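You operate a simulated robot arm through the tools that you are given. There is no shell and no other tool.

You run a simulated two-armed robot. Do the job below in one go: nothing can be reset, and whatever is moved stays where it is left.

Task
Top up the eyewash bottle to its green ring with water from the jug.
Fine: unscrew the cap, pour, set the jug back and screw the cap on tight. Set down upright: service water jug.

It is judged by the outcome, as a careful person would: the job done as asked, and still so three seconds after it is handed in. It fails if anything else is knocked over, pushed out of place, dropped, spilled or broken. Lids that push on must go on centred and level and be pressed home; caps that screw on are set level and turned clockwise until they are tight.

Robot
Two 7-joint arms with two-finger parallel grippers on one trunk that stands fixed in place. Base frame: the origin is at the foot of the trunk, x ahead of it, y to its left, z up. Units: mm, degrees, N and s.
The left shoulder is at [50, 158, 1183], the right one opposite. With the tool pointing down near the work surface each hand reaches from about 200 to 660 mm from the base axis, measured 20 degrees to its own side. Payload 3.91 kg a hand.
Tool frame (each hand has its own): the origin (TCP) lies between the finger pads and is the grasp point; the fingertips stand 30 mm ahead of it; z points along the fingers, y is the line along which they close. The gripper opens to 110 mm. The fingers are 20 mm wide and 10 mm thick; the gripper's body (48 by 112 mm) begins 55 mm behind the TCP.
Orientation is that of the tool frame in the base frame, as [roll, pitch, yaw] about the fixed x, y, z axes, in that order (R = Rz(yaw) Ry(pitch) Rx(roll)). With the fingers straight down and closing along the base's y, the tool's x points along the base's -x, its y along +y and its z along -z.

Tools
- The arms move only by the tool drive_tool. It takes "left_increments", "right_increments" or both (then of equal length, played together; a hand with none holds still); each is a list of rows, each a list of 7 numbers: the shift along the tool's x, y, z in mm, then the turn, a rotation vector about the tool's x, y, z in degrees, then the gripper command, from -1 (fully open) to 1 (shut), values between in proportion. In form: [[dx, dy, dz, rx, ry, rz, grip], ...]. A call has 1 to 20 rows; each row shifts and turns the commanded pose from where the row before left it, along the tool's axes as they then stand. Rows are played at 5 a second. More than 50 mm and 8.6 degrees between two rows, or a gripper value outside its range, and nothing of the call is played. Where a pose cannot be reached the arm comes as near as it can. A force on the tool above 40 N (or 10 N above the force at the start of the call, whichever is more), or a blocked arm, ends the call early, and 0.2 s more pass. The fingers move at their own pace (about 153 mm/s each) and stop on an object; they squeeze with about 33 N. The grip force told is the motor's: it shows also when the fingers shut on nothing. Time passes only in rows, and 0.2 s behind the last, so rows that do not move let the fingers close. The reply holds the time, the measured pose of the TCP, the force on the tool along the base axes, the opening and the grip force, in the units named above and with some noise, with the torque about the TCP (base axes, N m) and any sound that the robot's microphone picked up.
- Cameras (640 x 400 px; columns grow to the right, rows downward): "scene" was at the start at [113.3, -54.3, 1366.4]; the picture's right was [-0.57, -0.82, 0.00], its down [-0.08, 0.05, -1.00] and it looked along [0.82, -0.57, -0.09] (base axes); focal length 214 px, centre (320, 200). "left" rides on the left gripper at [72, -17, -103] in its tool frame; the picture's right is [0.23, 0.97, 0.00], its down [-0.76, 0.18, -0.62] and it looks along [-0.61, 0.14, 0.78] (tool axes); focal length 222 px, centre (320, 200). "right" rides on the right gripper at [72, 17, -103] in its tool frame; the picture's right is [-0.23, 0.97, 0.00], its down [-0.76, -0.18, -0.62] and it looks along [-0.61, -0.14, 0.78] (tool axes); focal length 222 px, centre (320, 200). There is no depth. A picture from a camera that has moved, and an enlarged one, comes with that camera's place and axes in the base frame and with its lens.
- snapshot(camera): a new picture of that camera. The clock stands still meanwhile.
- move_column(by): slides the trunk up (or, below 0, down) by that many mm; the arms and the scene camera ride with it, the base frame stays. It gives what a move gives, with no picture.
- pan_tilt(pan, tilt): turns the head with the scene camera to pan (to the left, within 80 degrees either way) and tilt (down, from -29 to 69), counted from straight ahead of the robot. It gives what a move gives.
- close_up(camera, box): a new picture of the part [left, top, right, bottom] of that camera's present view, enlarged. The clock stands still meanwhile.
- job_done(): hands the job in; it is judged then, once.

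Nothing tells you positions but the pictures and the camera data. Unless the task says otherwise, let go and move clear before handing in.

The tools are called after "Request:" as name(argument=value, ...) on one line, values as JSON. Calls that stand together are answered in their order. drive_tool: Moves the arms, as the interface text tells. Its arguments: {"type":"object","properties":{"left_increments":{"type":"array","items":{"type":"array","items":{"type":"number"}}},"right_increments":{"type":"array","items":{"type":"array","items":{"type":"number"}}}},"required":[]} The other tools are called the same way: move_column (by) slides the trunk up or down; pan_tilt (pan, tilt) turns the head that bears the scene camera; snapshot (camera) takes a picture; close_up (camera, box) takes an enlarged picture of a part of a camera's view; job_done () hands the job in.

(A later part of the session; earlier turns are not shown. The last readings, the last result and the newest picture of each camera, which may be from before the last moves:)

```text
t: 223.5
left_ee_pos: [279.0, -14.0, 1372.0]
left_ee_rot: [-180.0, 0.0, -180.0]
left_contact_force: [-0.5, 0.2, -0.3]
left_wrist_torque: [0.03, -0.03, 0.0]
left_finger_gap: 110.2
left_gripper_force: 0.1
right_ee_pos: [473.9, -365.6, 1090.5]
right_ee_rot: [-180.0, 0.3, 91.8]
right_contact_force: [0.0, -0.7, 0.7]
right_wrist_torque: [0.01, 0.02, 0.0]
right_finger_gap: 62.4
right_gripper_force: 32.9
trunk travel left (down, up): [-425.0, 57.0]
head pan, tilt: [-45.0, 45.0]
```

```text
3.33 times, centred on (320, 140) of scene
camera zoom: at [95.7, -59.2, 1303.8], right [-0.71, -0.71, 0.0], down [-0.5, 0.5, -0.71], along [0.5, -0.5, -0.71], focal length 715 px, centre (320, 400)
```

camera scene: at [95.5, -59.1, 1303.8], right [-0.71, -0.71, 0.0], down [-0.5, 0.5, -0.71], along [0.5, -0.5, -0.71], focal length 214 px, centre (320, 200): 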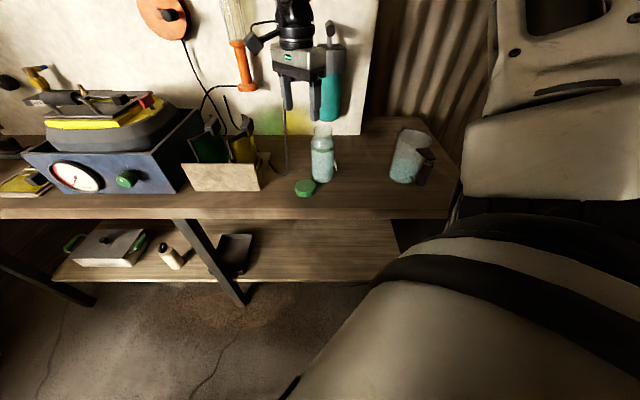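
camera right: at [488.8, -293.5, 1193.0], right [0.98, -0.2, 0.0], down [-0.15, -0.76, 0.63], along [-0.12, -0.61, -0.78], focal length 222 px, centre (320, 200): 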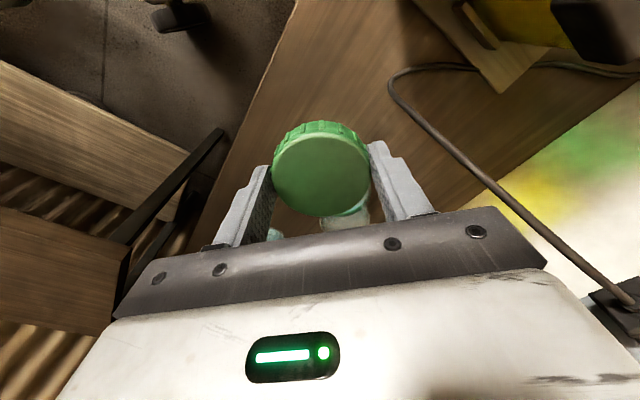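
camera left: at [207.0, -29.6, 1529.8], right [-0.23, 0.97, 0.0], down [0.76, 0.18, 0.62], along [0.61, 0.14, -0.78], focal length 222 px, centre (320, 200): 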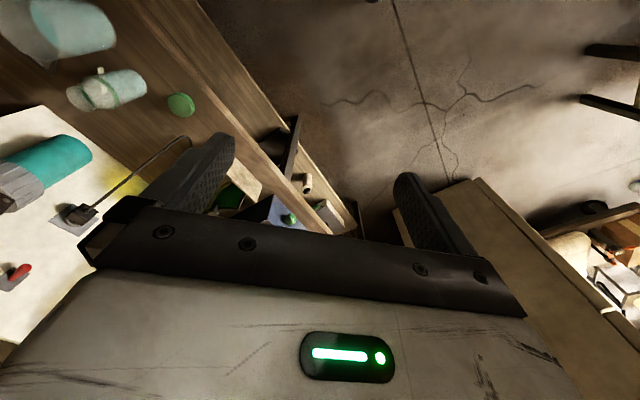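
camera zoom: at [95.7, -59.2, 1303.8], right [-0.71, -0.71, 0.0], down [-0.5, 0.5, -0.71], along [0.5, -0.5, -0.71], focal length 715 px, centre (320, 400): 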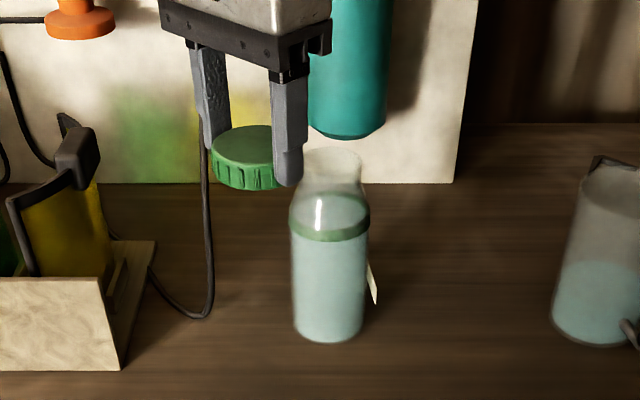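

Cap is level. I'll calibrate the left camera on the held cap to find the bottle mouth's position precisely.

Request:
close_up(camera="left", box=[40, 70, 200, 170])

Request:
close_up(camera="scene", box=[295, 110, 345, 190])

```text
4.00 times, centred on (120, 120) of left
camera zoom: at [207.0, -29.3, 1474.8], right [-0.23, 0.97, 0.0], down [0.76, 0.18, 0.62], along [0.61, 0.14, -0.78], focal length 888 px, centre (1120, 520)
```

zoom: 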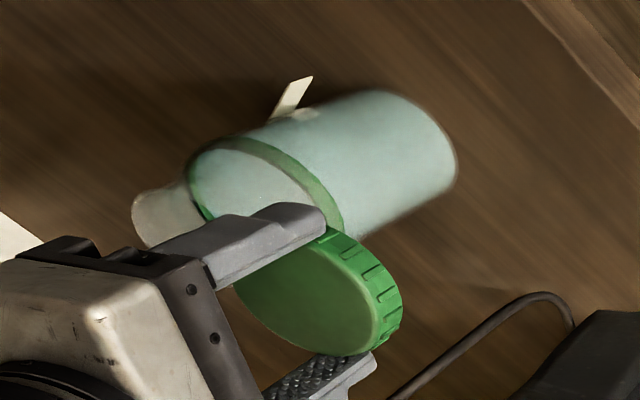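

```text
5.00 times, centred on (320, 150) of scene
camera zoom: at [95.7, -59.2, 1303.8], right [-0.71, -0.71, 0.0], down [-0.5, 0.5, -0.71], along [0.5, -0.5, -0.71], focal length 1072 px, centre (320, 450)
```

zoom: 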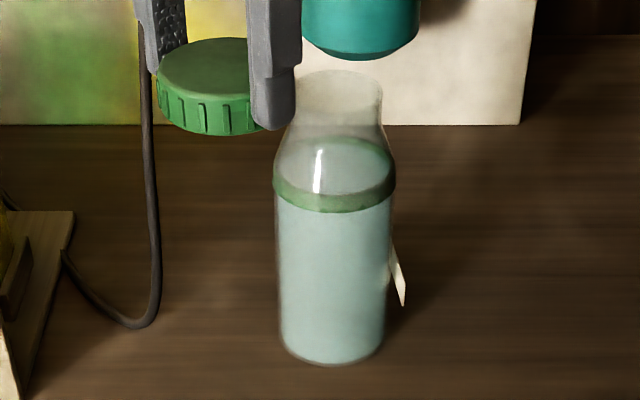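

The left camera proves accurate (~1 mm). Bottle mouth ≈ [482, -453.5]. Move the cap above it, then turn the wrist for maximum tightening range.

Request:
drive_tool(right_increments=[[-22, 1.35, 0, 0, 0, 0, 1], [-22, 1.35, 0, 0, 0, 0, 1], [-22, 1.35, 0, 0, 0, 0, 1], [-22, 1.35, 0, 0, 0, 0, 1], [0, 0, 0, 0, 0, 0, 1]])

Request:
close_up(camera="scene", box=[295, 110, 345, 190])

Request:
close_up(camera="left", box=[20, 70, 140, 160])

```text
t: 224.7
left_ee_pos: [279.6, -13.1, 1372.1]
left_ee_rot: [-179.9, 0.0, 180.0]
left_contact_force: [0.4, -0.2, 0.1]
left_wrist_torque: [0.02, 0.01, 0.04]
left_finger_gap: 110.1
left_gripper_force: 0.0
right_ee_pos: [482.1, -452.4, 1089.5]
right_ee_rot: [180.0, 0.2, 92.0]
right_contact_force: [0.3, -0.3, -0.6]
right_wrist_torque: [0.01, -0.02, 0.02]
right_finger_gap: 62.3
right_gripper_force: 32.7
trunk travel left (down, up): [-425.0, 57.0]
head pan, tilt: [-45.0, 45.0]
```

```text
5.00 times, centred on (320, 150) of scene
camera zoom: at [95.5, -59.1, 1303.8], right [-0.71, -0.71, 0.0], down [-0.5, 0.5, -0.71], along [0.5, -0.5, -0.71], focal length 1072 px, centre (320, 450)
```

zoom: 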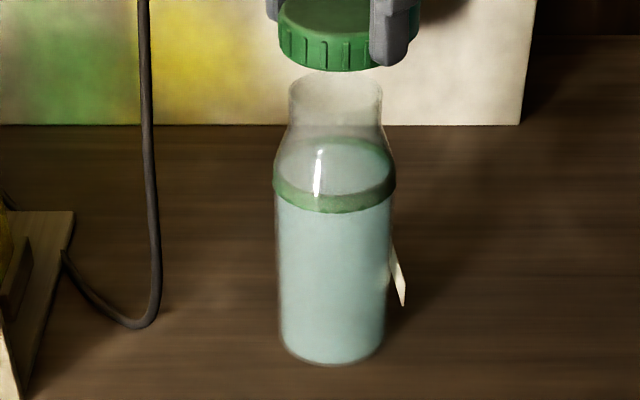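

```text
4.44 times, centred on (80, 115) of left
camera zoom: at [206.8, -29.1, 1474.8], right [-0.23, 0.97, 0.0], down [0.76, 0.18, 0.62], along [0.61, 0.14, -0.78], focal length 987 px, centre (1387, 578)
```

zoom: 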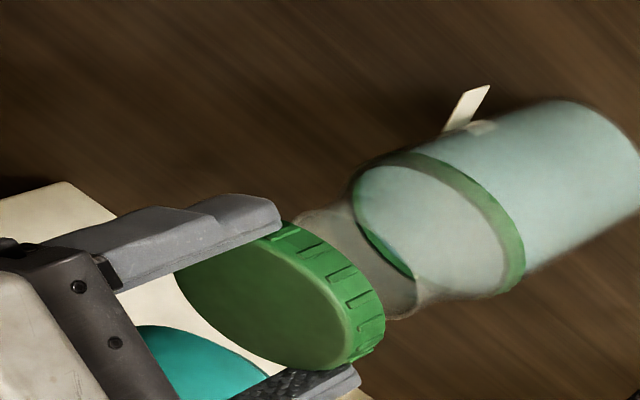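

Request:
close_up(camera="scene", box=[306, 100, 346, 140])

Request:
close_up(camera="left", box=[50, 100, 110, 145])

```text
10.00 times, centred on (326, 120) of scene
camera zoom: at [95.5, -59.1, 1303.8], right [-0.71, -0.71, 0.0], down [-0.5, 0.5, -0.71], along [0.5, -0.5, -0.71], focal length 2145 px, centre (260, 1000)
```

zoom: 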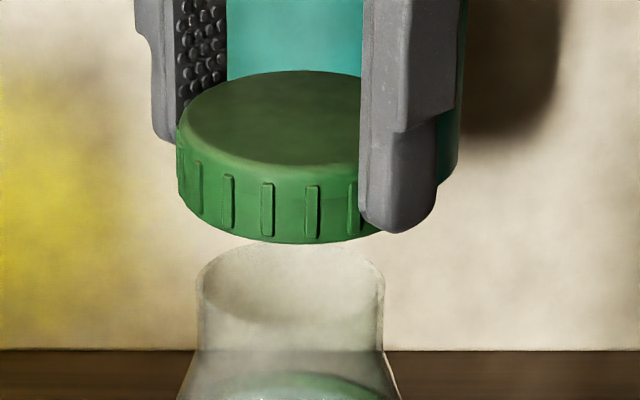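

```text
8.89 times, centred on (80, 122) of left
camera zoom: at [206.8, -29.1, 1474.8], right [-0.23, 0.97, 0.0], down [0.76, 0.18, 0.62], along [0.61, 0.14, -0.78], focal length 1974 px, centre (2453, 889)
```

zoom: 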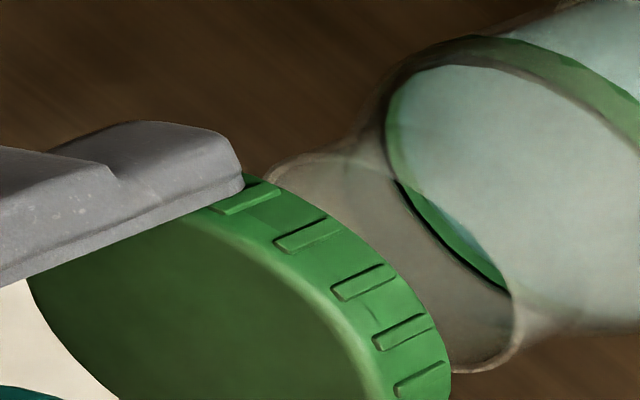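

Cap and mouth agree within ~1.5 mm. Fine shift and turn the wrist to yaw ~150° for tightening range; then re-check alignment.

Request:
drive_tool(right_increments=[[1.1, 0.4, 0, 0, 0, -7.3, 1], [0, 0, 0, 0, 0, -7.3, 1], [0, 0, 0, 0, 0, -7.3, 1], [0, 0, 0, 0, 0, -7.3, 1], [0, 0, 0, 0, 0, -7.3, 1], [0, 0, 0, 0, 0, -7.3, 1], [0, 0, 0, 0, 0, -7.3, 1], [0, 0, 0, 0, 0, 0, 1]])

Request:
close_up(camera="scene", box=[306, 100, 346, 140])

Request:
close_up(camera="left", box=[20, 70, 140, 160])

```text
t: 226.5
left_ee_pos: [279.2, -13.3, 1371.0]
left_ee_rot: [-179.9, 0.0, 180.0]
left_contact_force: [0.8, -0.2, 0.9]
left_wrist_torque: [-0.03, 0.0, 0.0]
left_finger_gap: 110.1
left_gripper_force: 0.2
right_ee_pos: [483.7, -451.6, 1089.7]
right_ee_rot: [-179.7, 0.1, 143.0]
right_contact_force: [0.7, -0.3, -1.1]
right_wrist_torque: [0.0, 0.01, -0.02]
right_finger_gap: 62.2
right_gripper_force: 33.1
trunk travel left (down, up): [-425.0, 57.0]
head pan, tilt: [-45.0, 45.0]
```

```text
10.00 times, centred on (326, 120) of scene
camera zoom: at [95.5, -59.1, 1303.8], right [-0.71, -0.71, 0.0], down [-0.5, 0.5, -0.71], along [0.5, -0.5, -0.71], focal length 2145 px, centre (260, 1000)
```

zoom: 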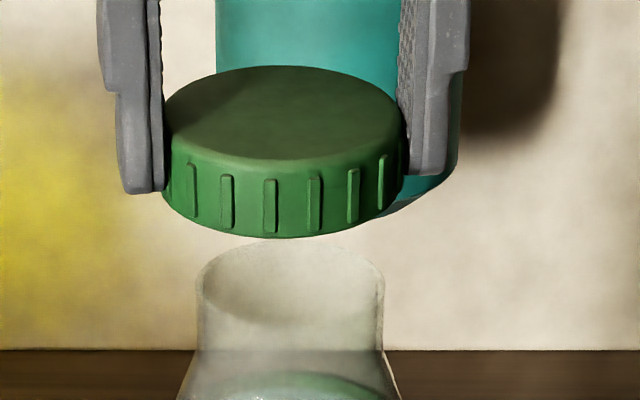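

```text
4.44 times, centred on (80, 115) of left
camera zoom: at [206.8, -29.1, 1474.9], right [-0.23, 0.97, 0.0], down [0.76, 0.18, 0.62], along [0.61, 0.14, -0.78], focal length 987 px, centre (1387, 578)
```

zoom: 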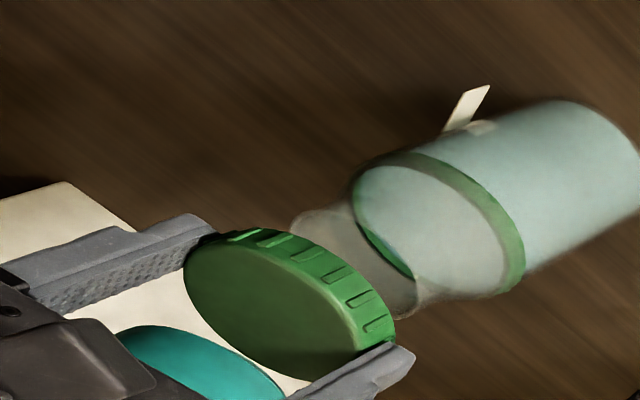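

Request:
close_up(camera="left", box=[45, 95, 115, 150])

```text
7.27 times, centred on (80, 122) of left
camera zoom: at [206.8, -29.1, 1474.9], right [-0.23, 0.97, 0.0], down [0.76, 0.18, 0.62], along [0.61, 0.14, -0.78], focal length 1615 px, centre (2066, 764)
```

zoom: 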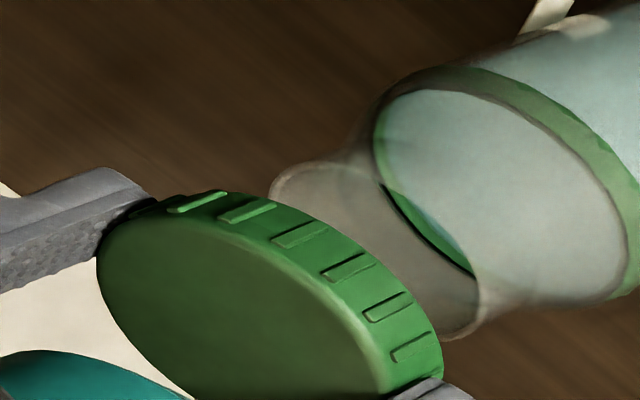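

Comparing both cameras, the cap sits ~3.5 mm too far in +x over the mouth. Correct and recheck.

Request:
drive_tool(right_increments=[[2.8, -2.1, 0, 0, 0, 0, 1], [0, 0, 0, 0, 0, 0, 1]])

Request:
close_up(camera="left", box=[45, 95, 115, 150])

Request:
close_up(camera="scene", box=[306, 100, 346, 140])

```text
t: 227.1
left_ee_pos: [278.4, -12.6, 1370.6]
left_ee_rot: [-179.9, 0.1, -180.0]
left_contact_force: [0.0, -0.5, 0.2]
left_wrist_torque: [-0.02, 0.03, 0.0]
left_finger_gap: 110.0
left_gripper_force: 0.1
right_ee_pos: [480.4, -451.7, 1089.8]
right_ee_rot: [-179.8, 0.1, 142.9]
right_contact_force: [0.1, 0.9, 0.6]
right_wrist_torque: [0.01, 0.0, 0.0]
right_finger_gap: 62.3
right_gripper_force: 32.7
trunk travel left (down, up): [-425.0, 57.0]
head pan, tilt: [-45.0, 45.0]
```

```text
7.27 times, centred on (80, 122) of left
camera zoom: at [206.9, -29.1, 1474.8], right [-0.23, 0.97, 0.0], down [0.76, 0.18, 0.62], along [0.61, 0.14, -0.78], focal length 1615 px, centre (2066, 764)
```

zoom: 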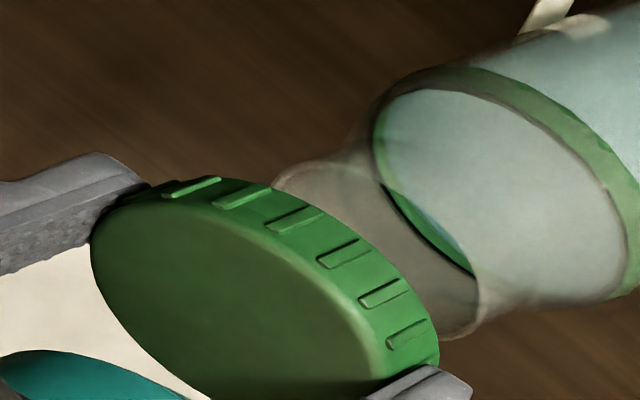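

```text
10.00 times, centred on (326, 120) of scene
camera zoom: at [95.6, -59.1, 1303.8], right [-0.71, -0.71, 0.0], down [-0.5, 0.5, -0.71], along [0.5, -0.5, -0.71], focal length 2145 px, centre (260, 1000)
```

zoom: 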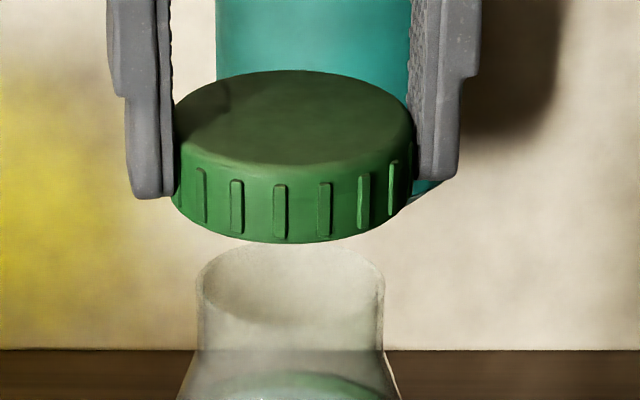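

Aligned within ~1 mm. Lower the cap onto the neck, slowly, watching the force.

Request:
drive_tool(right_increments=[[0.8, 0.2, 6, 0, 0, 0, 1], [0, 0, 8, 0, 0, 0, 1], [0, 0, 6, 0, 0, 0, 1], [0, 0, 0, 0, 0, 0, 1]])

Request:
close_up(camera="scene", box=[306, 100, 346, 140])

Request:
close_up(camera="left", box=[45, 95, 115, 150])

```text
t: 228.1
left_ee_pos: [279.3, -14.3, 1370.7]
left_ee_rot: [-179.9, 0.0, 180.0]
left_contact_force: [-0.1, 0.2, 0.9]
left_wrist_torque: [0.0, 0.0, 0.01]
left_finger_gap: 109.9
left_gripper_force: 0.0
right_ee_pos: [478.1, -450.2, 1067.9]
right_ee_rot: [-179.8, 0.1, 142.9]
right_contact_force: [0.0, -0.2, -0.5]
right_wrist_torque: [-0.02, 0.01, -0.01]
right_finger_gap: 62.1
right_gripper_force: 33.0
trunk travel left (down, up): [-425.0, 57.0]
head pan, tilt: [-45.0, 45.0]
```

```text
10.00 times, centred on (326, 120) of scene
camera zoom: at [95.5, -59.1, 1303.8], right [-0.71, -0.71, 0.0], down [-0.5, 0.5, -0.71], along [0.5, -0.5, -0.71], focal length 2145 px, centre (260, 1000)
```

zoom: 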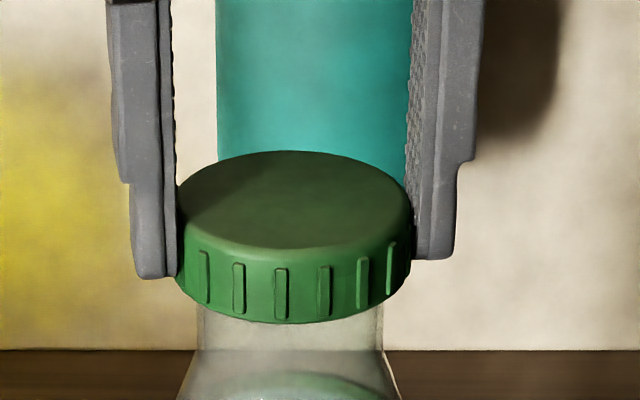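

```text
7.27 times, centred on (80, 122) of left
camera zoom: at [206.8, -29.1, 1474.9], right [-0.23, 0.97, 0.0], down [0.76, 0.18, 0.62], along [0.61, 0.14, -0.78], focal length 1615 px, centre (2066, 764)
```

zoom: 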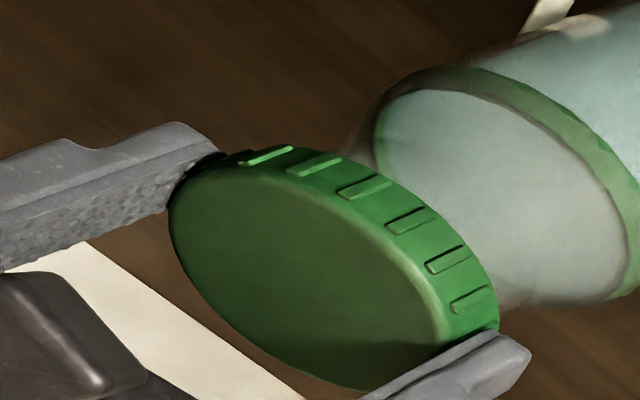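

Excellent alignment (within ~1 mm in both views). Continue lowering.

Request:
drive_tool(right_increments=[[0, 0.4, 3, 0, 0, 0, 1], [0, 0, 3, 0, 0, 0, 1], [0, 0, 0, 0, 0, 0, 1]])

Request:
drive_tool(right_increments=[[0, 0, 2, 0, 0, 0, 1], [0, 0, 0, 0, 0, 0, 1]])

Request:
close_up(camera="scene", box=[306, 110, 346, 160])

```text
t: 228.9
left_ee_pos: [279.6, -13.0, 1371.6]
left_ee_rot: [-179.9, 0.1, -180.0]
left_contact_force: [-0.3, 0.1, -0.3]
left_wrist_torque: [-0.01, 0.0, 0.01]
left_finger_gap: 110.1
left_gripper_force: 0.2
right_ee_pos: [479.1, -451.5, 1062.7]
right_ee_rot: [-179.8, 0.2, 142.8]
right_contact_force: [-0.8, -0.2, 0.1]
right_wrist_torque: [-0.04, 0.02, -0.02]
right_finger_gap: 62.5
right_gripper_force: 32.8
trunk travel left (down, up): [-425.0, 57.0]
head pan, tilt: [-45.0, 45.0]
```

```text
t: 229.5
left_ee_pos: [279.0, -14.1, 1372.2]
left_ee_rot: [-179.9, 0.0, -180.0]
left_contact_force: [-1.2, 1.1, -0.2]
left_wrist_torque: [0.0, 0.02, 0.02]
left_finger_gap: 110.0
left_gripper_force: 0.1
right_ee_pos: [478.5, -451.5, 1060.9]
right_ee_rot: [-179.8, 0.2, 143.0]
right_contact_force: [0.2, 0.5, -1.1]
right_wrist_torque: [0.01, -0.01, -0.02]
right_finger_gap: 62.4
right_gripper_force: 32.7
trunk travel left (down, up): [-425.0, 57.0]
head pan, tilt: [-45.0, 45.0]
```

```text
8.00 times, centred on (326, 135) of scene
camera zoom: at [95.5, -59.1, 1303.8], right [-0.71, -0.71, 0.0], down [-0.5, 0.5, -0.71], along [0.5, -0.5, -0.71], focal length 1716 px, centre (272, 720)
```

zoom: 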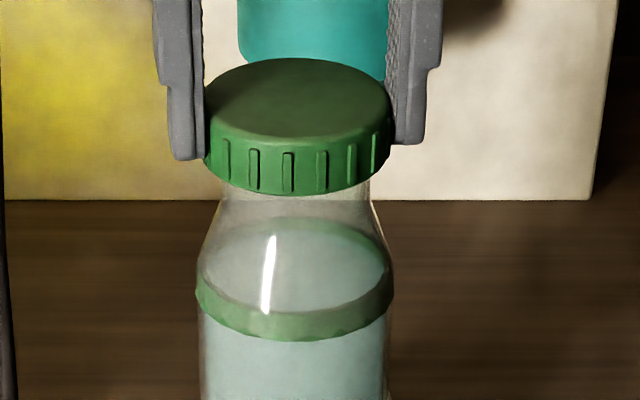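

Request:
drive_tool(right_increments=[[0, 0, 2, 0, 0, 0, 1], [0, 0, 1, 0, 0, 0, 1], [0, 0, 0, 0, 0, 0, 1]])

Request:
drive_tool(right_increments=[[0, 0, 1, 0, 0, 0, 1], [0, 0, 1, 0, 0, 0, 1], [0, 0, 0, 0, 0, 0, 1]])

Request:
close_up(camera="scene", box=[306, 110, 346, 160])

```text
t: 230.3
left_ee_pos: [279.1, -13.6, 1372.3]
left_ee_rot: [-179.9, -0.1, -180.0]
left_contact_force: [0.3, -0.4, 0.2]
left_wrist_torque: [0.01, -0.01, -0.01]
left_finger_gap: 110.1
left_gripper_force: 0.1
right_ee_pos: [480.4, -450.6, 1058.9]
right_ee_rot: [-179.8, 0.1, 142.9]
right_contact_force: [-0.4, -0.1, 0.2]
right_wrist_torque: [0.0, 0.03, 0.02]
right_finger_gap: 62.4
right_gripper_force: 32.9
trunk travel left (down, up): [-425.0, 57.0]
head pan, tilt: [-45.0, 45.0]
```

```text
t: 231.1
left_ee_pos: [278.3, -13.4, 1370.3]
left_ee_rot: [-179.9, 0.0, -180.0]
left_contact_force: [0.2, -0.4, -0.4]
left_wrist_torque: [0.0, -0.03, 0.05]
left_finger_gap: 110.1
left_gripper_force: 0.0
right_ee_pos: [479.8, -451.5, 1056.7]
right_ee_rot: [-179.9, 0.2, 142.9]
right_contact_force: [-1.1, -0.5, 1.8]
right_wrist_torque: [-0.06, 0.1, -0.05]
right_finger_gap: 61.8
right_gripper_force: 32.9
trunk travel left (down, up): [-425.0, 57.0]
head pan, tilt: [-45.0, 45.0]
```

```text
8.00 times, centred on (326, 135) of scene
camera zoom: at [95.2, -59.1, 1303.9], right [-0.71, -0.71, 0.0], down [-0.5, 0.5, -0.71], along [0.5, -0.5, -0.71], focal length 1716 px, centre (272, 720)
```

zoom: 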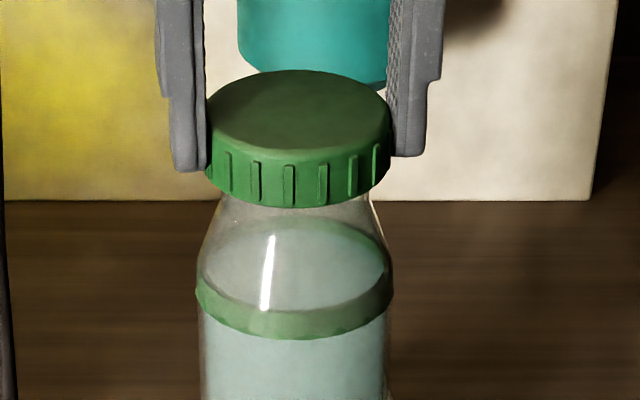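

Contact at the thread start, level. Now begin screwing clockwise with light pressure.

Request:
drive_tool(right_increments=[[0, 0, 0.8, 0, 0, 0, 1], [0, 0, 0.5, 0, 0, 6, 1], [0, 0, 0.1, 0, 0, 8, 1], [0, 0, 0.1, 0, 0, 8, 1], [0, 0, 0.1, 0, 0, 8, 1], [0, 0, 0.1, 0, 0, 8, 1], [0, 0, 0, 0, 0, 0, 1]])

Request:
close_up(camera="scene", box=[296, 110, 356, 195])

Request:
close_up(camera="right", box=[160, 50, 520, 275])

```text
t: 232.7
left_ee_pos: [278.1, -12.6, 1370.4]
left_ee_rot: [-179.9, 0.1, 180.0]
left_contact_force: [-0.1, 0.1, 0.1]
left_wrist_torque: [0.0, 0.01, -0.03]
left_finger_gap: 110.1
left_gripper_force: 0.0
right_ee_pos: [480.3, -449.7, 1056.3]
right_ee_rot: [179.9, 0.3, 104.8]
right_contact_force: [4.6, 0.6, 10.2]
right_wrist_torque: [0.13, -0.48, 0.05]
right_finger_gap: 62.2
right_gripper_force: 32.8
trunk travel left (down, up): [-425.0, 57.0]
head pan, tilt: [-45.0, 45.0]
```

```text
4.71 times, centred on (326, 152) of scene
camera zoom: at [95.2, -58.3, 1304.0], right [-0.71, -0.71, 0.0], down [-0.5, 0.5, -0.71], along [0.5, -0.5, -0.71], focal length 1009 px, centre (292, 424)
```

zoom: 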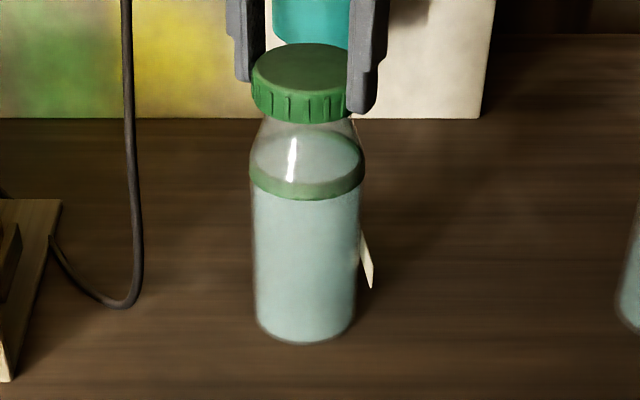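

```text
1.78 times, centred on (340, 162) of right
camera zoom: at [477.9, -376.6, 1159.9], right [1.0, 0.03, 0.0], down [0.02, -0.78, 0.63], along [0.02, -0.63, -0.78], focal length 395 px, centre (284, 267)
```

zoom: 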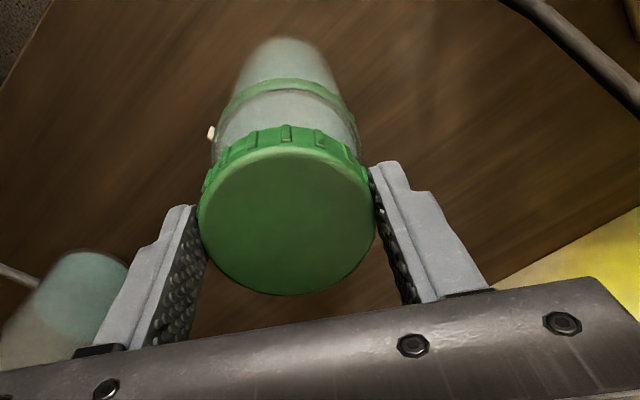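

Request:
drive_tool(right_increments=[[-0.2, 0.7, 0, 0, 0, 8, 1], [0, 0, 0.1, 0, 0, 8, 1], [0, 0, 0.1, 0, 0, 8, 1], [0, 0, 0.1, 0, 0, 8, 1], [0, 0, 0.1, 0, 0, 8, 1], [0, 0, 0.1, 0, 0, 8, 1], [0, 0, 0.1, 0, 0, 8, 1], [0, 0, 0.1, 0, 0, 8, 1], [0, 0, 0.1, 0, 0, 8, 1], [0, 0, 0, 0, 0, 0, 1]])

Request:
close_up(camera="scene", box=[296, 110, 356, 195])

Request:
close_up(camera="right", box=[160, 50, 520, 275])

```text
t: 234.9
left_ee_pos: [279.2, -11.8, 1371.7]
left_ee_rot: [-179.9, 0.1, -179.9]
left_contact_force: [-0.2, 0.6, -0.6]
left_wrist_torque: [-0.01, 0.02, 0.01]
left_finger_gap: 110.0
left_gripper_force: 0.0
right_ee_pos: [479.7, -450.6, 1053.2]
right_ee_rot: [179.7, 0.1, 32.7]
right_contact_force: [3.5, -3.6, 18.3]
right_wrist_torque: [-0.37, -0.24, -0.01]
right_finger_gap: 61.8
right_gripper_force: 33.4
trunk travel left (down, up): [-425.0, 57.0]
head pan, tilt: [-45.0, 45.0]
```

```text
4.71 times, centred on (326, 152) of scene
camera zoom: at [94.5, -58.2, 1304.0], right [-0.71, -0.71, 0.0], down [-0.5, 0.5, -0.71], along [0.5, -0.5, -0.71], focal length 1009 px, centre (292, 424)
```

zoom: 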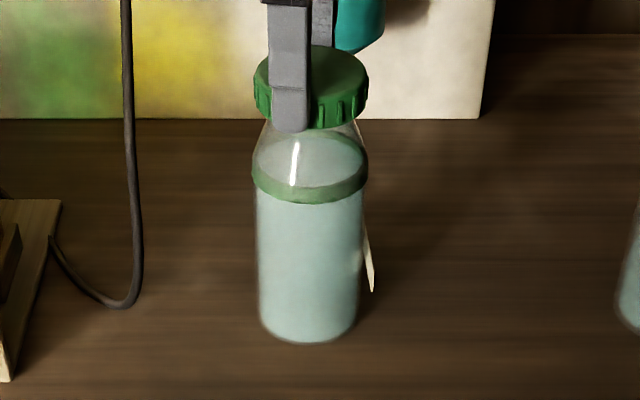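

```text
1.78 times, centred on (340, 162) of right
camera zoom: at [550.3, -426.0, 1157.6], right [0.34, -0.94, 0.01], down [-0.74, -0.26, 0.62], along [-0.59, -0.21, -0.78], focal length 395 px, centre (284, 267)
```

zoom: 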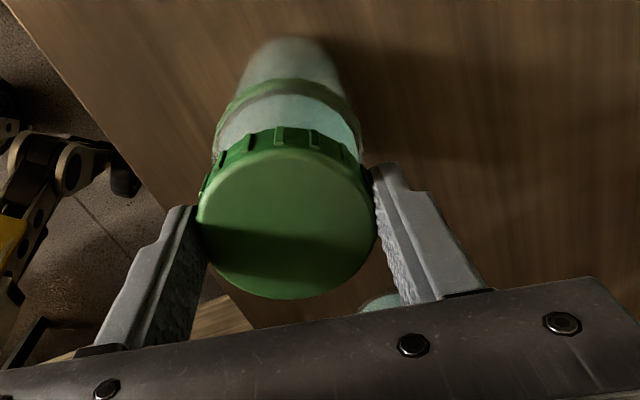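

The cap is engaging (down ~3 mm). Release, turn back and take the next bite.

Request:
drive_tool(right_increments=[[0, 0, -1.5, 0, 0, 0, 1], [0, 0, -1, 0, 0, 0, 1], [0, 0, 0, 0, 0, 0, -0.25], [0, 0, 0, 0, 0, 0, -0.6], [0, 0, 0, 0, 0, -8, -0.6], [0, 0, 0, 0, 0, -8, -0.6], [0, 0, 0, 0, 0, -8, -0.6], [0, 0, 0, 0, 0, -8, -0.6], [0, 0, 0, 0, 0, -8, -0.6], [0, 0, 0, 0, 0, -8, -0.6], [0, 0, 0, 0, 0, -8, -0.6], [0, 0, 0, 0, 0, -8, -0.6], [0, 0, 0, 0, 0, -8, -0.6], [0, 0, 0, 0, 0, -8, -0.6], [0, 0, 0, 0, 0, -8, -0.6], [0, 0, 0, 0, 0, -8, -0.6], [0, 0, 0, 0, 0, -8, -0.6], [0, 0, 0, 0, 0, 0, -0.6]])

Request:
close_up(camera="scene", box=[296, 110, 356, 195])

Request:
close_up(camera="right", box=[160, 50, 520, 275])

```text
t: 238.7
left_ee_pos: [279.3, -14.8, 1370.9]
left_ee_rot: [-179.8, -0.1, -180.0]
left_contact_force: [-0.4, -0.2, -1.3]
left_wrist_torque: [-0.01, -0.01, 0.02]
left_finger_gap: 110.1
left_gripper_force: 0.0
right_ee_pos: [480.7, -450.3, 1055.0]
right_ee_rot: [-179.8, 0.1, 137.0]
right_contact_force: [0.3, 0.0, -1.0]
right_wrist_torque: [-0.02, -0.01, 0.01]
right_finger_gap: 87.9
right_gripper_force: 0.1
trunk travel left (down, up): [-425.0, 57.0]
head pan, tilt: [-45.0, 45.0]
```

```text
4.71 times, centred on (326, 152) of scene
camera zoom: at [95.5, -59.1, 1303.8], right [-0.71, -0.71, 0.0], down [-0.5, 0.5, -0.71], along [0.5, -0.5, -0.71], focal length 1009 px, centre (292, 424)
```

zoom: 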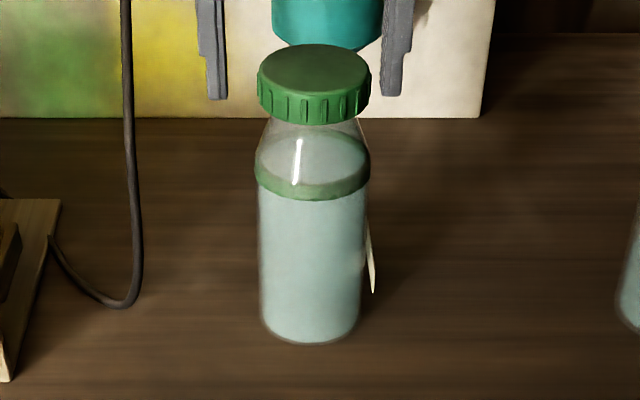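

```text
1.78 times, centred on (340, 162) of right
camera zoom: at [439.5, -389.6, 1159.2], right [0.83, 0.56, 0.0], down [0.44, -0.65, 0.63], along [0.35, -0.52, -0.78], focal length 395 px, centre (284, 267)
```

zoom: 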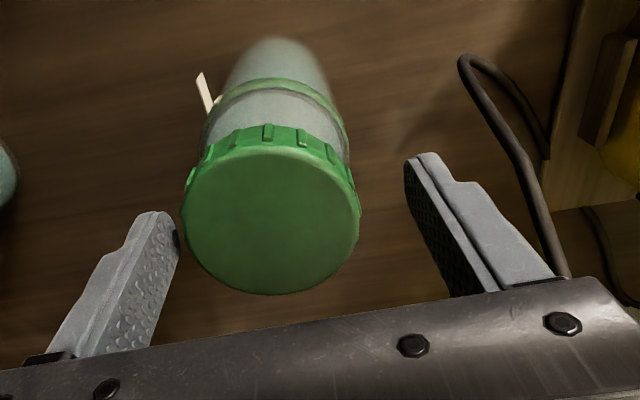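

The cap sits level and engaged. Re-centre, regrip slightly lower and take the next bite.

Request:
drive_tool(right_increments=[[1, -4, 3, 0, 0, 0, -0.6], [0, 0, 3, 0, 0, -7, -0.6], [0, 0, 0, 0, 0, -7, -0.6], [0, 0, 0, 0, 0, 0, -0.6]])

Request:
close_up(camera="right", box=[160, 50, 520, 275])

```text
t: 239.7
left_ee_pos: [278.4, -13.3, 1371.4]
left_ee_rot: [-179.9, 0.0, -180.0]
left_contact_force: [1.2, 0.0, 0.7]
left_wrist_torque: [0.03, 0.02, 0.01]
left_finger_gap: 109.9
left_gripper_force: 0.0
right_ee_pos: [476.0, -453.9, 1049.8]
right_ee_rot: [-179.8, 0.1, 151.0]
right_contact_force: [-0.4, -0.4, -0.1]
right_wrist_torque: [-0.03, 0.0, -0.02]
right_finger_gap: 88.0
right_gripper_force: 0.1
trunk travel left (down, up): [-425.0, 57.0]
head pan, tilt: [-45.0, 45.0]
```

```text
1.78 times, centred on (340, 162) of right
camera zoom: at [422.1, -404.5, 1153.0], right [0.67, 0.74, 0.0], down [0.58, -0.52, 0.63], along [0.46, -0.42, -0.78], focal length 395 px, centre (284, 267)
```

zoom: 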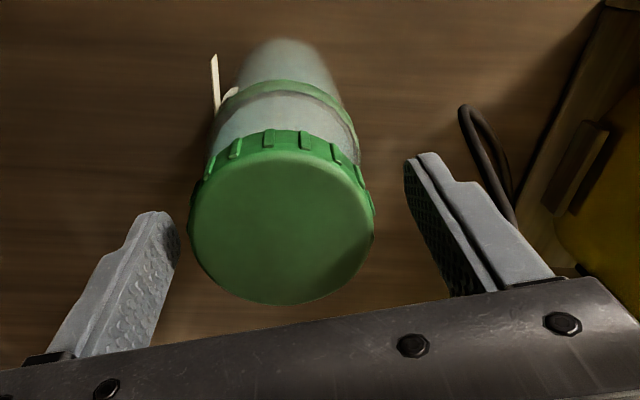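

Request:
drive_tool(right_increments=[[0, 0, 0, 0, 0, 0, -0.1], [0, 0, 0, 0, 0, 0, 1], [0, 0, 0, 0, 0, 0, 1], [0, 0, 0.8, 0, 0, 0, 1], [0, 0, 0.8, 0, 0, 6, 1], [0, 0, 0.1, 0, 0, 8, 1], [0, 0, 0.1, 0, 0, 8, 1], [0, 0, 0.1, 0, 0, 8, 1], [0, 0, 0.1, 0, 0, 8, 1], [0, 0, 0.1, 0, 0, 8, 1], [0, 0, 0.1, 0, 0, 8, 1], [0, 0, 0.1, 0, 0, 8, 1], [0, 0, 0.1, 0, 0, 8, 1], [0, 0, 0, 0, 0, 0, 1]])

Request:
close_up(camera="scene", box=[296, 110, 356, 195])

Request:
close_up(camera="right", box=[160, 50, 520, 275])

```text
t: 242.7
left_ee_pos: [279.1, -13.9, 1370.2]
left_ee_rot: [-179.9, 0.1, 180.0]
left_contact_force: [-0.2, -0.5, 0.3]
left_wrist_torque: [0.0, 0.01, 0.02]
left_finger_gap: 109.9
left_gripper_force: 0.0
right_ee_pos: [476.7, -452.5, 1048.4]
right_ee_rot: [-179.9, 0.2, 80.8]
right_contact_force: [2.5, 1.2, 3.8]
right_wrist_torque: [0.25, -0.38, -0.02]
right_finger_gap: 62.2
right_gripper_force: 33.1
trunk travel left (down, up): [-425.0, 57.0]
head pan, tilt: [-45.0, 45.0]
```

```text
4.71 times, centred on (326, 152) of scene
camera zoom: at [95.4, -58.8, 1303.8], right [-0.71, -0.71, 0.0], down [-0.5, 0.5, -0.71], along [0.5, -0.5, -0.71], focal length 1009 px, centre (292, 424)
```

zoom: 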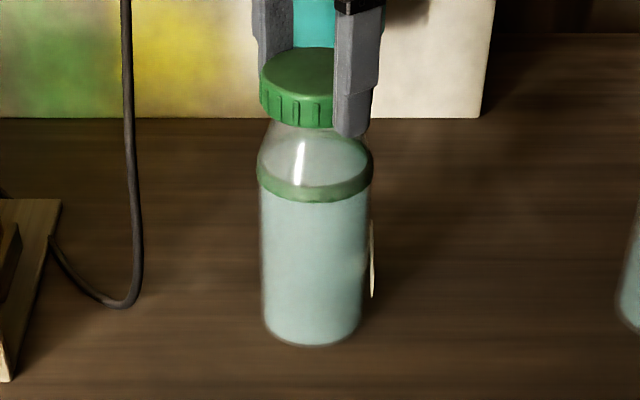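

```text
1.78 times, centred on (340, 162) of right
camera zoom: at [505.2, -384.9, 1151.8], right [0.93, -0.38, 0.0], down [-0.3, -0.72, 0.63], along [-0.24, -0.58, -0.78], focal length 395 px, centre (284, 267)
```

zoom: 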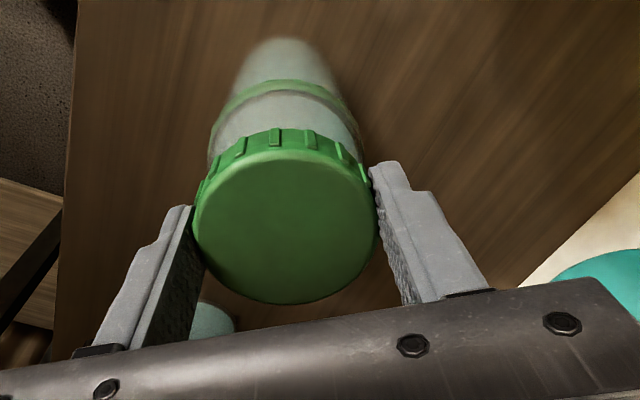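

Request:
drive_tool(right_increments=[[0, 0, 0.4, 0, 0, 8, 1], [0, 0, 0.2, 0, 0, 8, 1], [0, 0, 0.2, 0, 0, 8, 1], [0, 0, 0.2, 0, 0, 8, 1], [0, 0, 0.2, 0, 0, 8, 1], [0, 0, 0.2, 0, 0, 8, 1], [0, 0, 0, 0, 0, 0, 1]])

Request:
close_up(camera="scene", box=[296, 110, 356, 195])

```text
t: 244.3
left_ee_pos: [277.9, -12.6, 1371.3]
left_ee_rot: [-179.9, 0.0, -180.0]
left_contact_force: [0.1, 0.5, 0.9]
left_wrist_torque: [0.03, 0.01, -0.02]
left_finger_gap: 110.1
left_gripper_force: 0.1
right_ee_pos: [476.5, -452.1, 1047.2]
right_ee_rot: [179.6, -0.1, 32.8]
right_contact_force: [2.3, -4.1, 14.6]
right_wrist_torque: [-0.45, 0.07, 0.01]
right_finger_gap: 62.4
right_gripper_force: 33.1
trunk travel left (down, up): [-425.0, 57.0]
head pan, tilt: [-45.0, 45.0]
```

```text
4.71 times, centred on (326, 152) of scene
camera zoom: at [94.6, -58.5, 1304.0], right [-0.71, -0.71, 0.0], down [-0.5, 0.5, -0.71], along [0.5, -0.5, -0.71], focal length 1009 px, centre (292, 424)
```

zoom: 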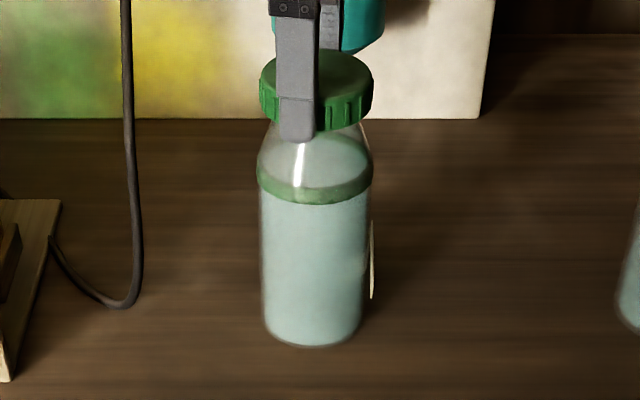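

About 228° so far; the bottle holds still. Next bite.

Request:
drive_tool(right_increments=[[0, 0, -1.2, 0, 0, 0, 1], [0, 0, -1, 0, 0, 0, 1], [0, 0, 0, 0, 0, 0, -0.25], [0, 0, 0, 0, 0, 0, -0.6], [0, 0, 0, 0, 0, -8, -0.6], [0, 0, 0, 0, 0, -8, -0.6], [0, 0, 0, 0, 0, -8, -0.6], [0, 0, 0, 0, 0, -8, -0.6], [0, 0, 0, 0, 0, -8, -0.6], [0, 0, 0, 0, 0, -8, -0.6], [0, 0, 0, 0, 0, -8, -0.6], [0, 0, 0, 0, 0, -8, -0.6], [0, 0, 0, 0, 0, -8, -0.6], [0, 0, 0, 0, 0, -8, -0.6], [0, 0, 0, 0, 0, -8, -0.6], [0, 0, 0, 0, 0, -8, -0.6], [0, 0, 0, 0, 0, -8, -0.6], [0, 0, 0, 0, 0, -8, -0.6], [0, 0, 0, 0, 0, 0, -0.6]])

Request:
close_up(camera="right", box=[160, 50, 520, 275])

Request:
close_up(camera="scene", box=[296, 110, 356, 195])

```text
t: 248.3
left_ee_pos: [280.4, -13.0, 1370.3]
left_ee_rot: [-179.9, 0.0, -179.9]
left_contact_force: [-0.4, -0.3, 0.7]
left_wrist_torque: [0.0, 0.02, -0.02]
left_finger_gap: 110.1
left_gripper_force: 0.0
right_ee_pos: [477.2, -452.2, 1049.1]
right_ee_rot: [-179.7, 0.0, 145.0]
right_contact_force: [-0.5, -0.1, 1.6]
right_wrist_torque: [-0.03, 0.0, 0.03]
right_finger_gap: 87.8
right_gripper_force: 0.1
trunk travel left (down, up): [-425.0, 57.0]
head pan, tilt: [-45.0, 45.0]
```

```text
1.78 times, centred on (340, 162) of right
camera zoom: at [427.8, -398.3, 1152.2], right [0.74, 0.67, 0.0], down [0.52, -0.58, 0.63], along [0.42, -0.47, -0.78], focal length 395 px, centre (284, 267)
```

zoom: 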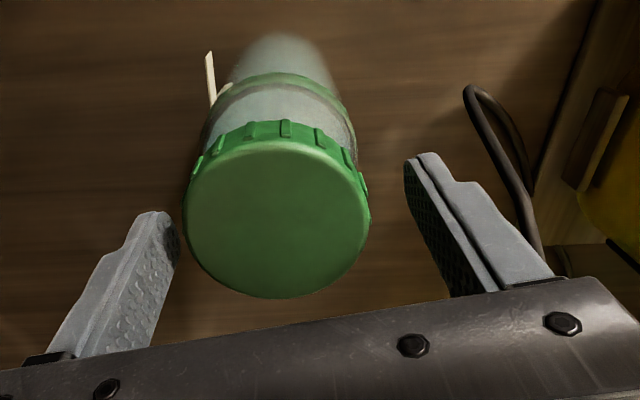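

```text
4.71 times, centred on (326, 152) of scene
camera zoom: at [95.5, -59.1, 1303.8], right [-0.71, -0.71, 0.0], down [-0.5, 0.5, -0.71], along [0.5, -0.5, -0.71], focal length 1009 px, centre (292, 424)
```

zoom: 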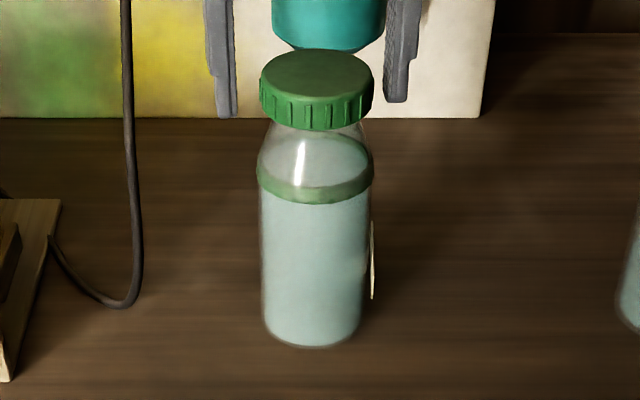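

Request:
drive_tool(right_increments=[[0.5, -2.3, 2, 0, 0, -6, -0.6], [0, 0, 2, 0, 0, 0, -0.6], [0, 0, 0, 0, 0, 0, -0.1], [0, 0, 0, 0, 0, 0, 1], [0, 0, 0, 0, 0, 0, 1], [0, 0, 0.9, 0, 0, 0, 1], [0, 0, 0.9, 0, 0, 6, 1], [0, 0, 0.15, 0, 0, 8, 1], [0, 0, 0.15, 0, 0, 8, 1], [0, 0, 0.15, 0, 0, 8, 1], [0, 0, 0.15, 0, 0, 8, 1], [0, 0, 0.15, 0, 0, 8, 1], [0, 0, 0.15, 0, 0, 8, 1], [0, 0, 0.15, 0, 0, 8, 1], [0, 0, 0, 0, 0, 0, 1]])

Request:
close_up(camera="scene", box=[296, 110, 356, 195])

Request:
close_up(camera="right", box=[160, 50, 520, 275])

```text
t: 251.5
left_ee_pos: [277.2, -11.8, 1370.5]
left_ee_rot: [-179.9, 0.1, 180.0]
left_contact_force: [-0.2, 0.1, 0.3]
left_wrist_torque: [0.0, -0.02, -0.02]
left_finger_gap: 110.1
left_gripper_force: 0.0
right_ee_pos: [474.8, -453.5, 1043.0]
right_ee_rot: [179.9, 0.3, 88.7]
right_contact_force: [0.4, -3.0, 14.4]
right_wrist_torque: [-0.13, 0.27, -0.04]
right_finger_gap: 62.3
right_gripper_force: 33.2
trunk travel left (down, up): [-425.0, 57.0]
head pan, tilt: [-45.0, 45.0]
```

```text
4.71 times, centred on (326, 152) of scene
camera zoom: at [94.4, -58.3, 1304.1], right [-0.71, -0.71, 0.0], down [-0.5, 0.5, -0.71], along [0.5, -0.5, -0.71], focal length 1009 px, centre (292, 424)
```

zoom: 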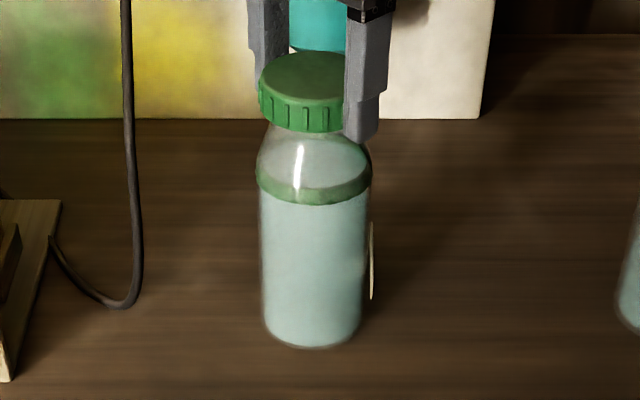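

```text
1.78 times, centred on (340, 162) of right
camera zoom: at [493.6, -382.8, 1147.1], right [0.97, -0.25, 0.0], down [-0.2, -0.75, 0.63], along [-0.15, -0.61, -0.78], focal length 395 px, centre (284, 267)
```

zoom: 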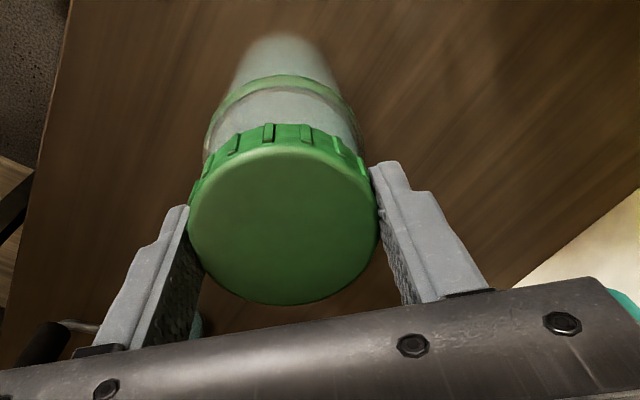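

Request:
drive_tool(right_increments=[[0, 0, 0.2, 0, 0, 8, 1], [0, 0, 0.15, 0, 0, 8, 1], [0, 0, 0.15, 0, 0, 8, 1], [0, 0, 0.15, 0, 0, 8, 1], [0, 0, 0.15, 0, 0, 8, 1], [0, 0, 0.15, 0, 0, 8, 1], [0, 0, 0.15, 0, 0, 8, 1], [0, 0, 0, 0, 0, 0, 1]])

Request:
close_up(camera="scene", box=[296, 110, 356, 195])

Request:
close_up(camera="right", box=[160, 50, 520, 275])

```text
t: 253.3
left_ee_pos: [279.0, -11.3, 1371.5]
left_ee_rot: [180.0, 0.0, -179.9]
left_contact_force: [-0.2, 0.5, 0.0]
left_wrist_torque: [-0.01, 0.0, 0.01]
left_finger_gap: 110.0
left_gripper_force: 0.0
right_ee_pos: [475.5, -453.0, 1042.5]
right_ee_rot: [179.8, 0.1, 32.8]
right_contact_force: [4.1, -2.6, 19.9]
right_wrist_torque: [0.05, -0.22, -0.02]
right_finger_gap: 62.1
right_gripper_force: 32.8
trunk travel left (down, up): [-425.0, 57.0]
head pan, tilt: [-45.0, 45.0]
```

```text
4.71 times, centred on (326, 152) of scene
camera zoom: at [94.4, -58.0, 1304.0], right [-0.71, -0.71, 0.0], down [-0.5, 0.5, -0.71], along [0.5, -0.5, -0.71], focal length 1009 px, centre (292, 424)
```

zoom: 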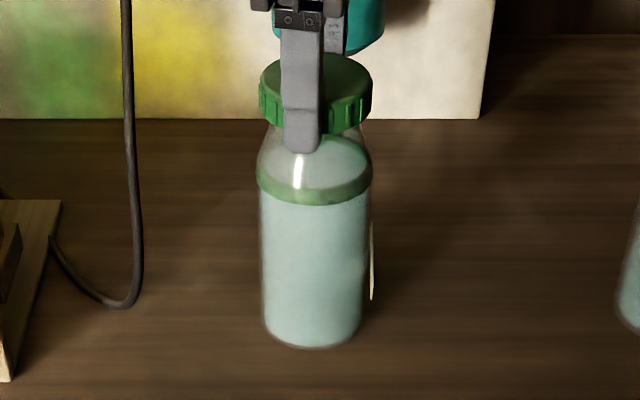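

```text
1.78 times, centred on (340, 162) of right
camera zoom: at [544.7, -429.4, 1145.9], right [0.34, -0.94, 0.01], down [-0.74, -0.26, 0.62], along [-0.59, -0.21, -0.78], focal length 395 px, centre (284, 267)
```

zoom: 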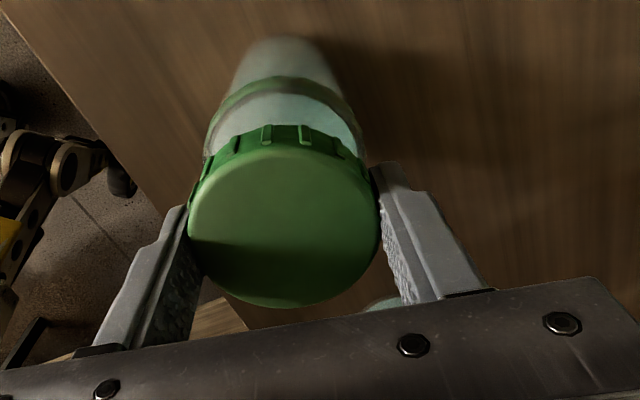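

About 346° total; no slipping. Next bite.

Request:
drive_tool(right_increments=[[0, 0, -1.5, 0, 0, 0, 1], [0, 0, -1.5, 0, 0, 0, 1], [0, 0, 0, 0, 0, 0, -0.25], [0, 0, 0, 0, 0, 0, -0.6], [0, 0, 0, 0, 0, -8, -0.6], [0, 0, 0, 0, 0, -8, -0.6], [0, 0, 0, 0, 0, -8, -0.6], [0, 0, 0, 0, 0, -8, -0.6], [0, 0, 0, 0, 0, -8, -0.6], [0, 0, 0, 0, 0, -8, -0.6], [0, 0, 0, 0, 0, -8, -0.6], [0, 0, 0, 0, 0, -8, -0.6], [0, 0, 0, 0, 0, -8, -0.6], [0, 0, 0, 0, 0, -8, -0.6], [0, 0, 0, 0, 0, -8, -0.6], [0, 0, 0, 0, 0, -8, -0.6], [0, 0, 0, 0, 0, -8, -0.6], [0, 0, 0, 0, 0, -8, -0.6], [0, 0, 0, 0, 0, 0, -0.6]])

Request:
close_up(camera="right", box=[160, 50, 520, 275])

Request:
close_up(camera="scene", box=[296, 110, 356, 195])

```text
t: 257.3
left_ee_pos: [279.3, -12.5, 1371.9]
left_ee_rot: [-179.9, 0.0, -180.0]
left_contact_force: [-0.3, -0.1, -0.5]
left_wrist_torque: [-0.01, 0.01, -0.04]
left_finger_gap: 109.9
left_gripper_force: 0.2
right_ee_pos: [475.8, -456.5, 1044.6]
right_ee_rot: [-179.8, 0.1, 144.9]
right_contact_force: [-0.1, -0.3, 0.2]
right_wrist_torque: [-0.02, 0.07, 0.03]
right_finger_gap: 87.9
right_gripper_force: 0.1
trunk travel left (down, up): [-425.0, 57.0]
head pan, tilt: [-45.0, 45.0]
```

```text
1.78 times, centred on (340, 162) of right
camera zoom: at [426.0, -400.6, 1147.4], right [0.74, 0.67, 0.0], down [0.52, -0.58, 0.63], along [0.42, -0.47, -0.78], focal length 395 px, centre (284, 267)
```

zoom: 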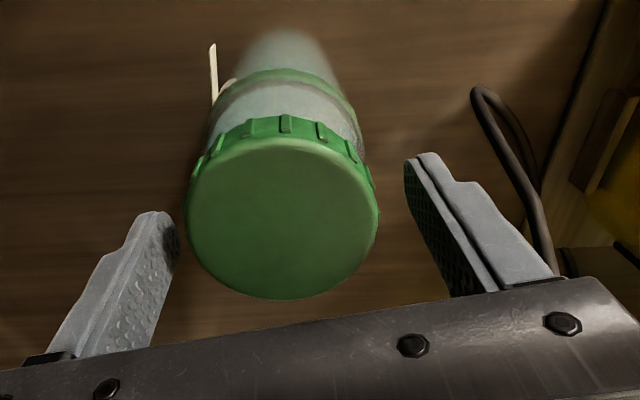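

```text
4.71 times, centred on (326, 152) of scene
camera zoom: at [95.5, -59.1, 1303.8], right [-0.71, -0.71, 0.0], down [-0.5, 0.5, -0.71], along [0.5, -0.5, -0.71], focal length 1009 px, centre (292, 424)
```

zoom: 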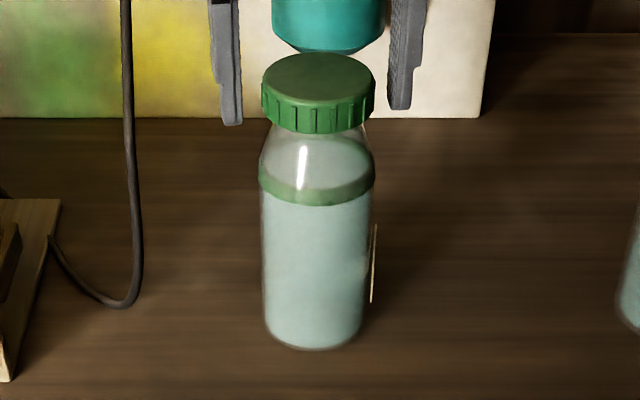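

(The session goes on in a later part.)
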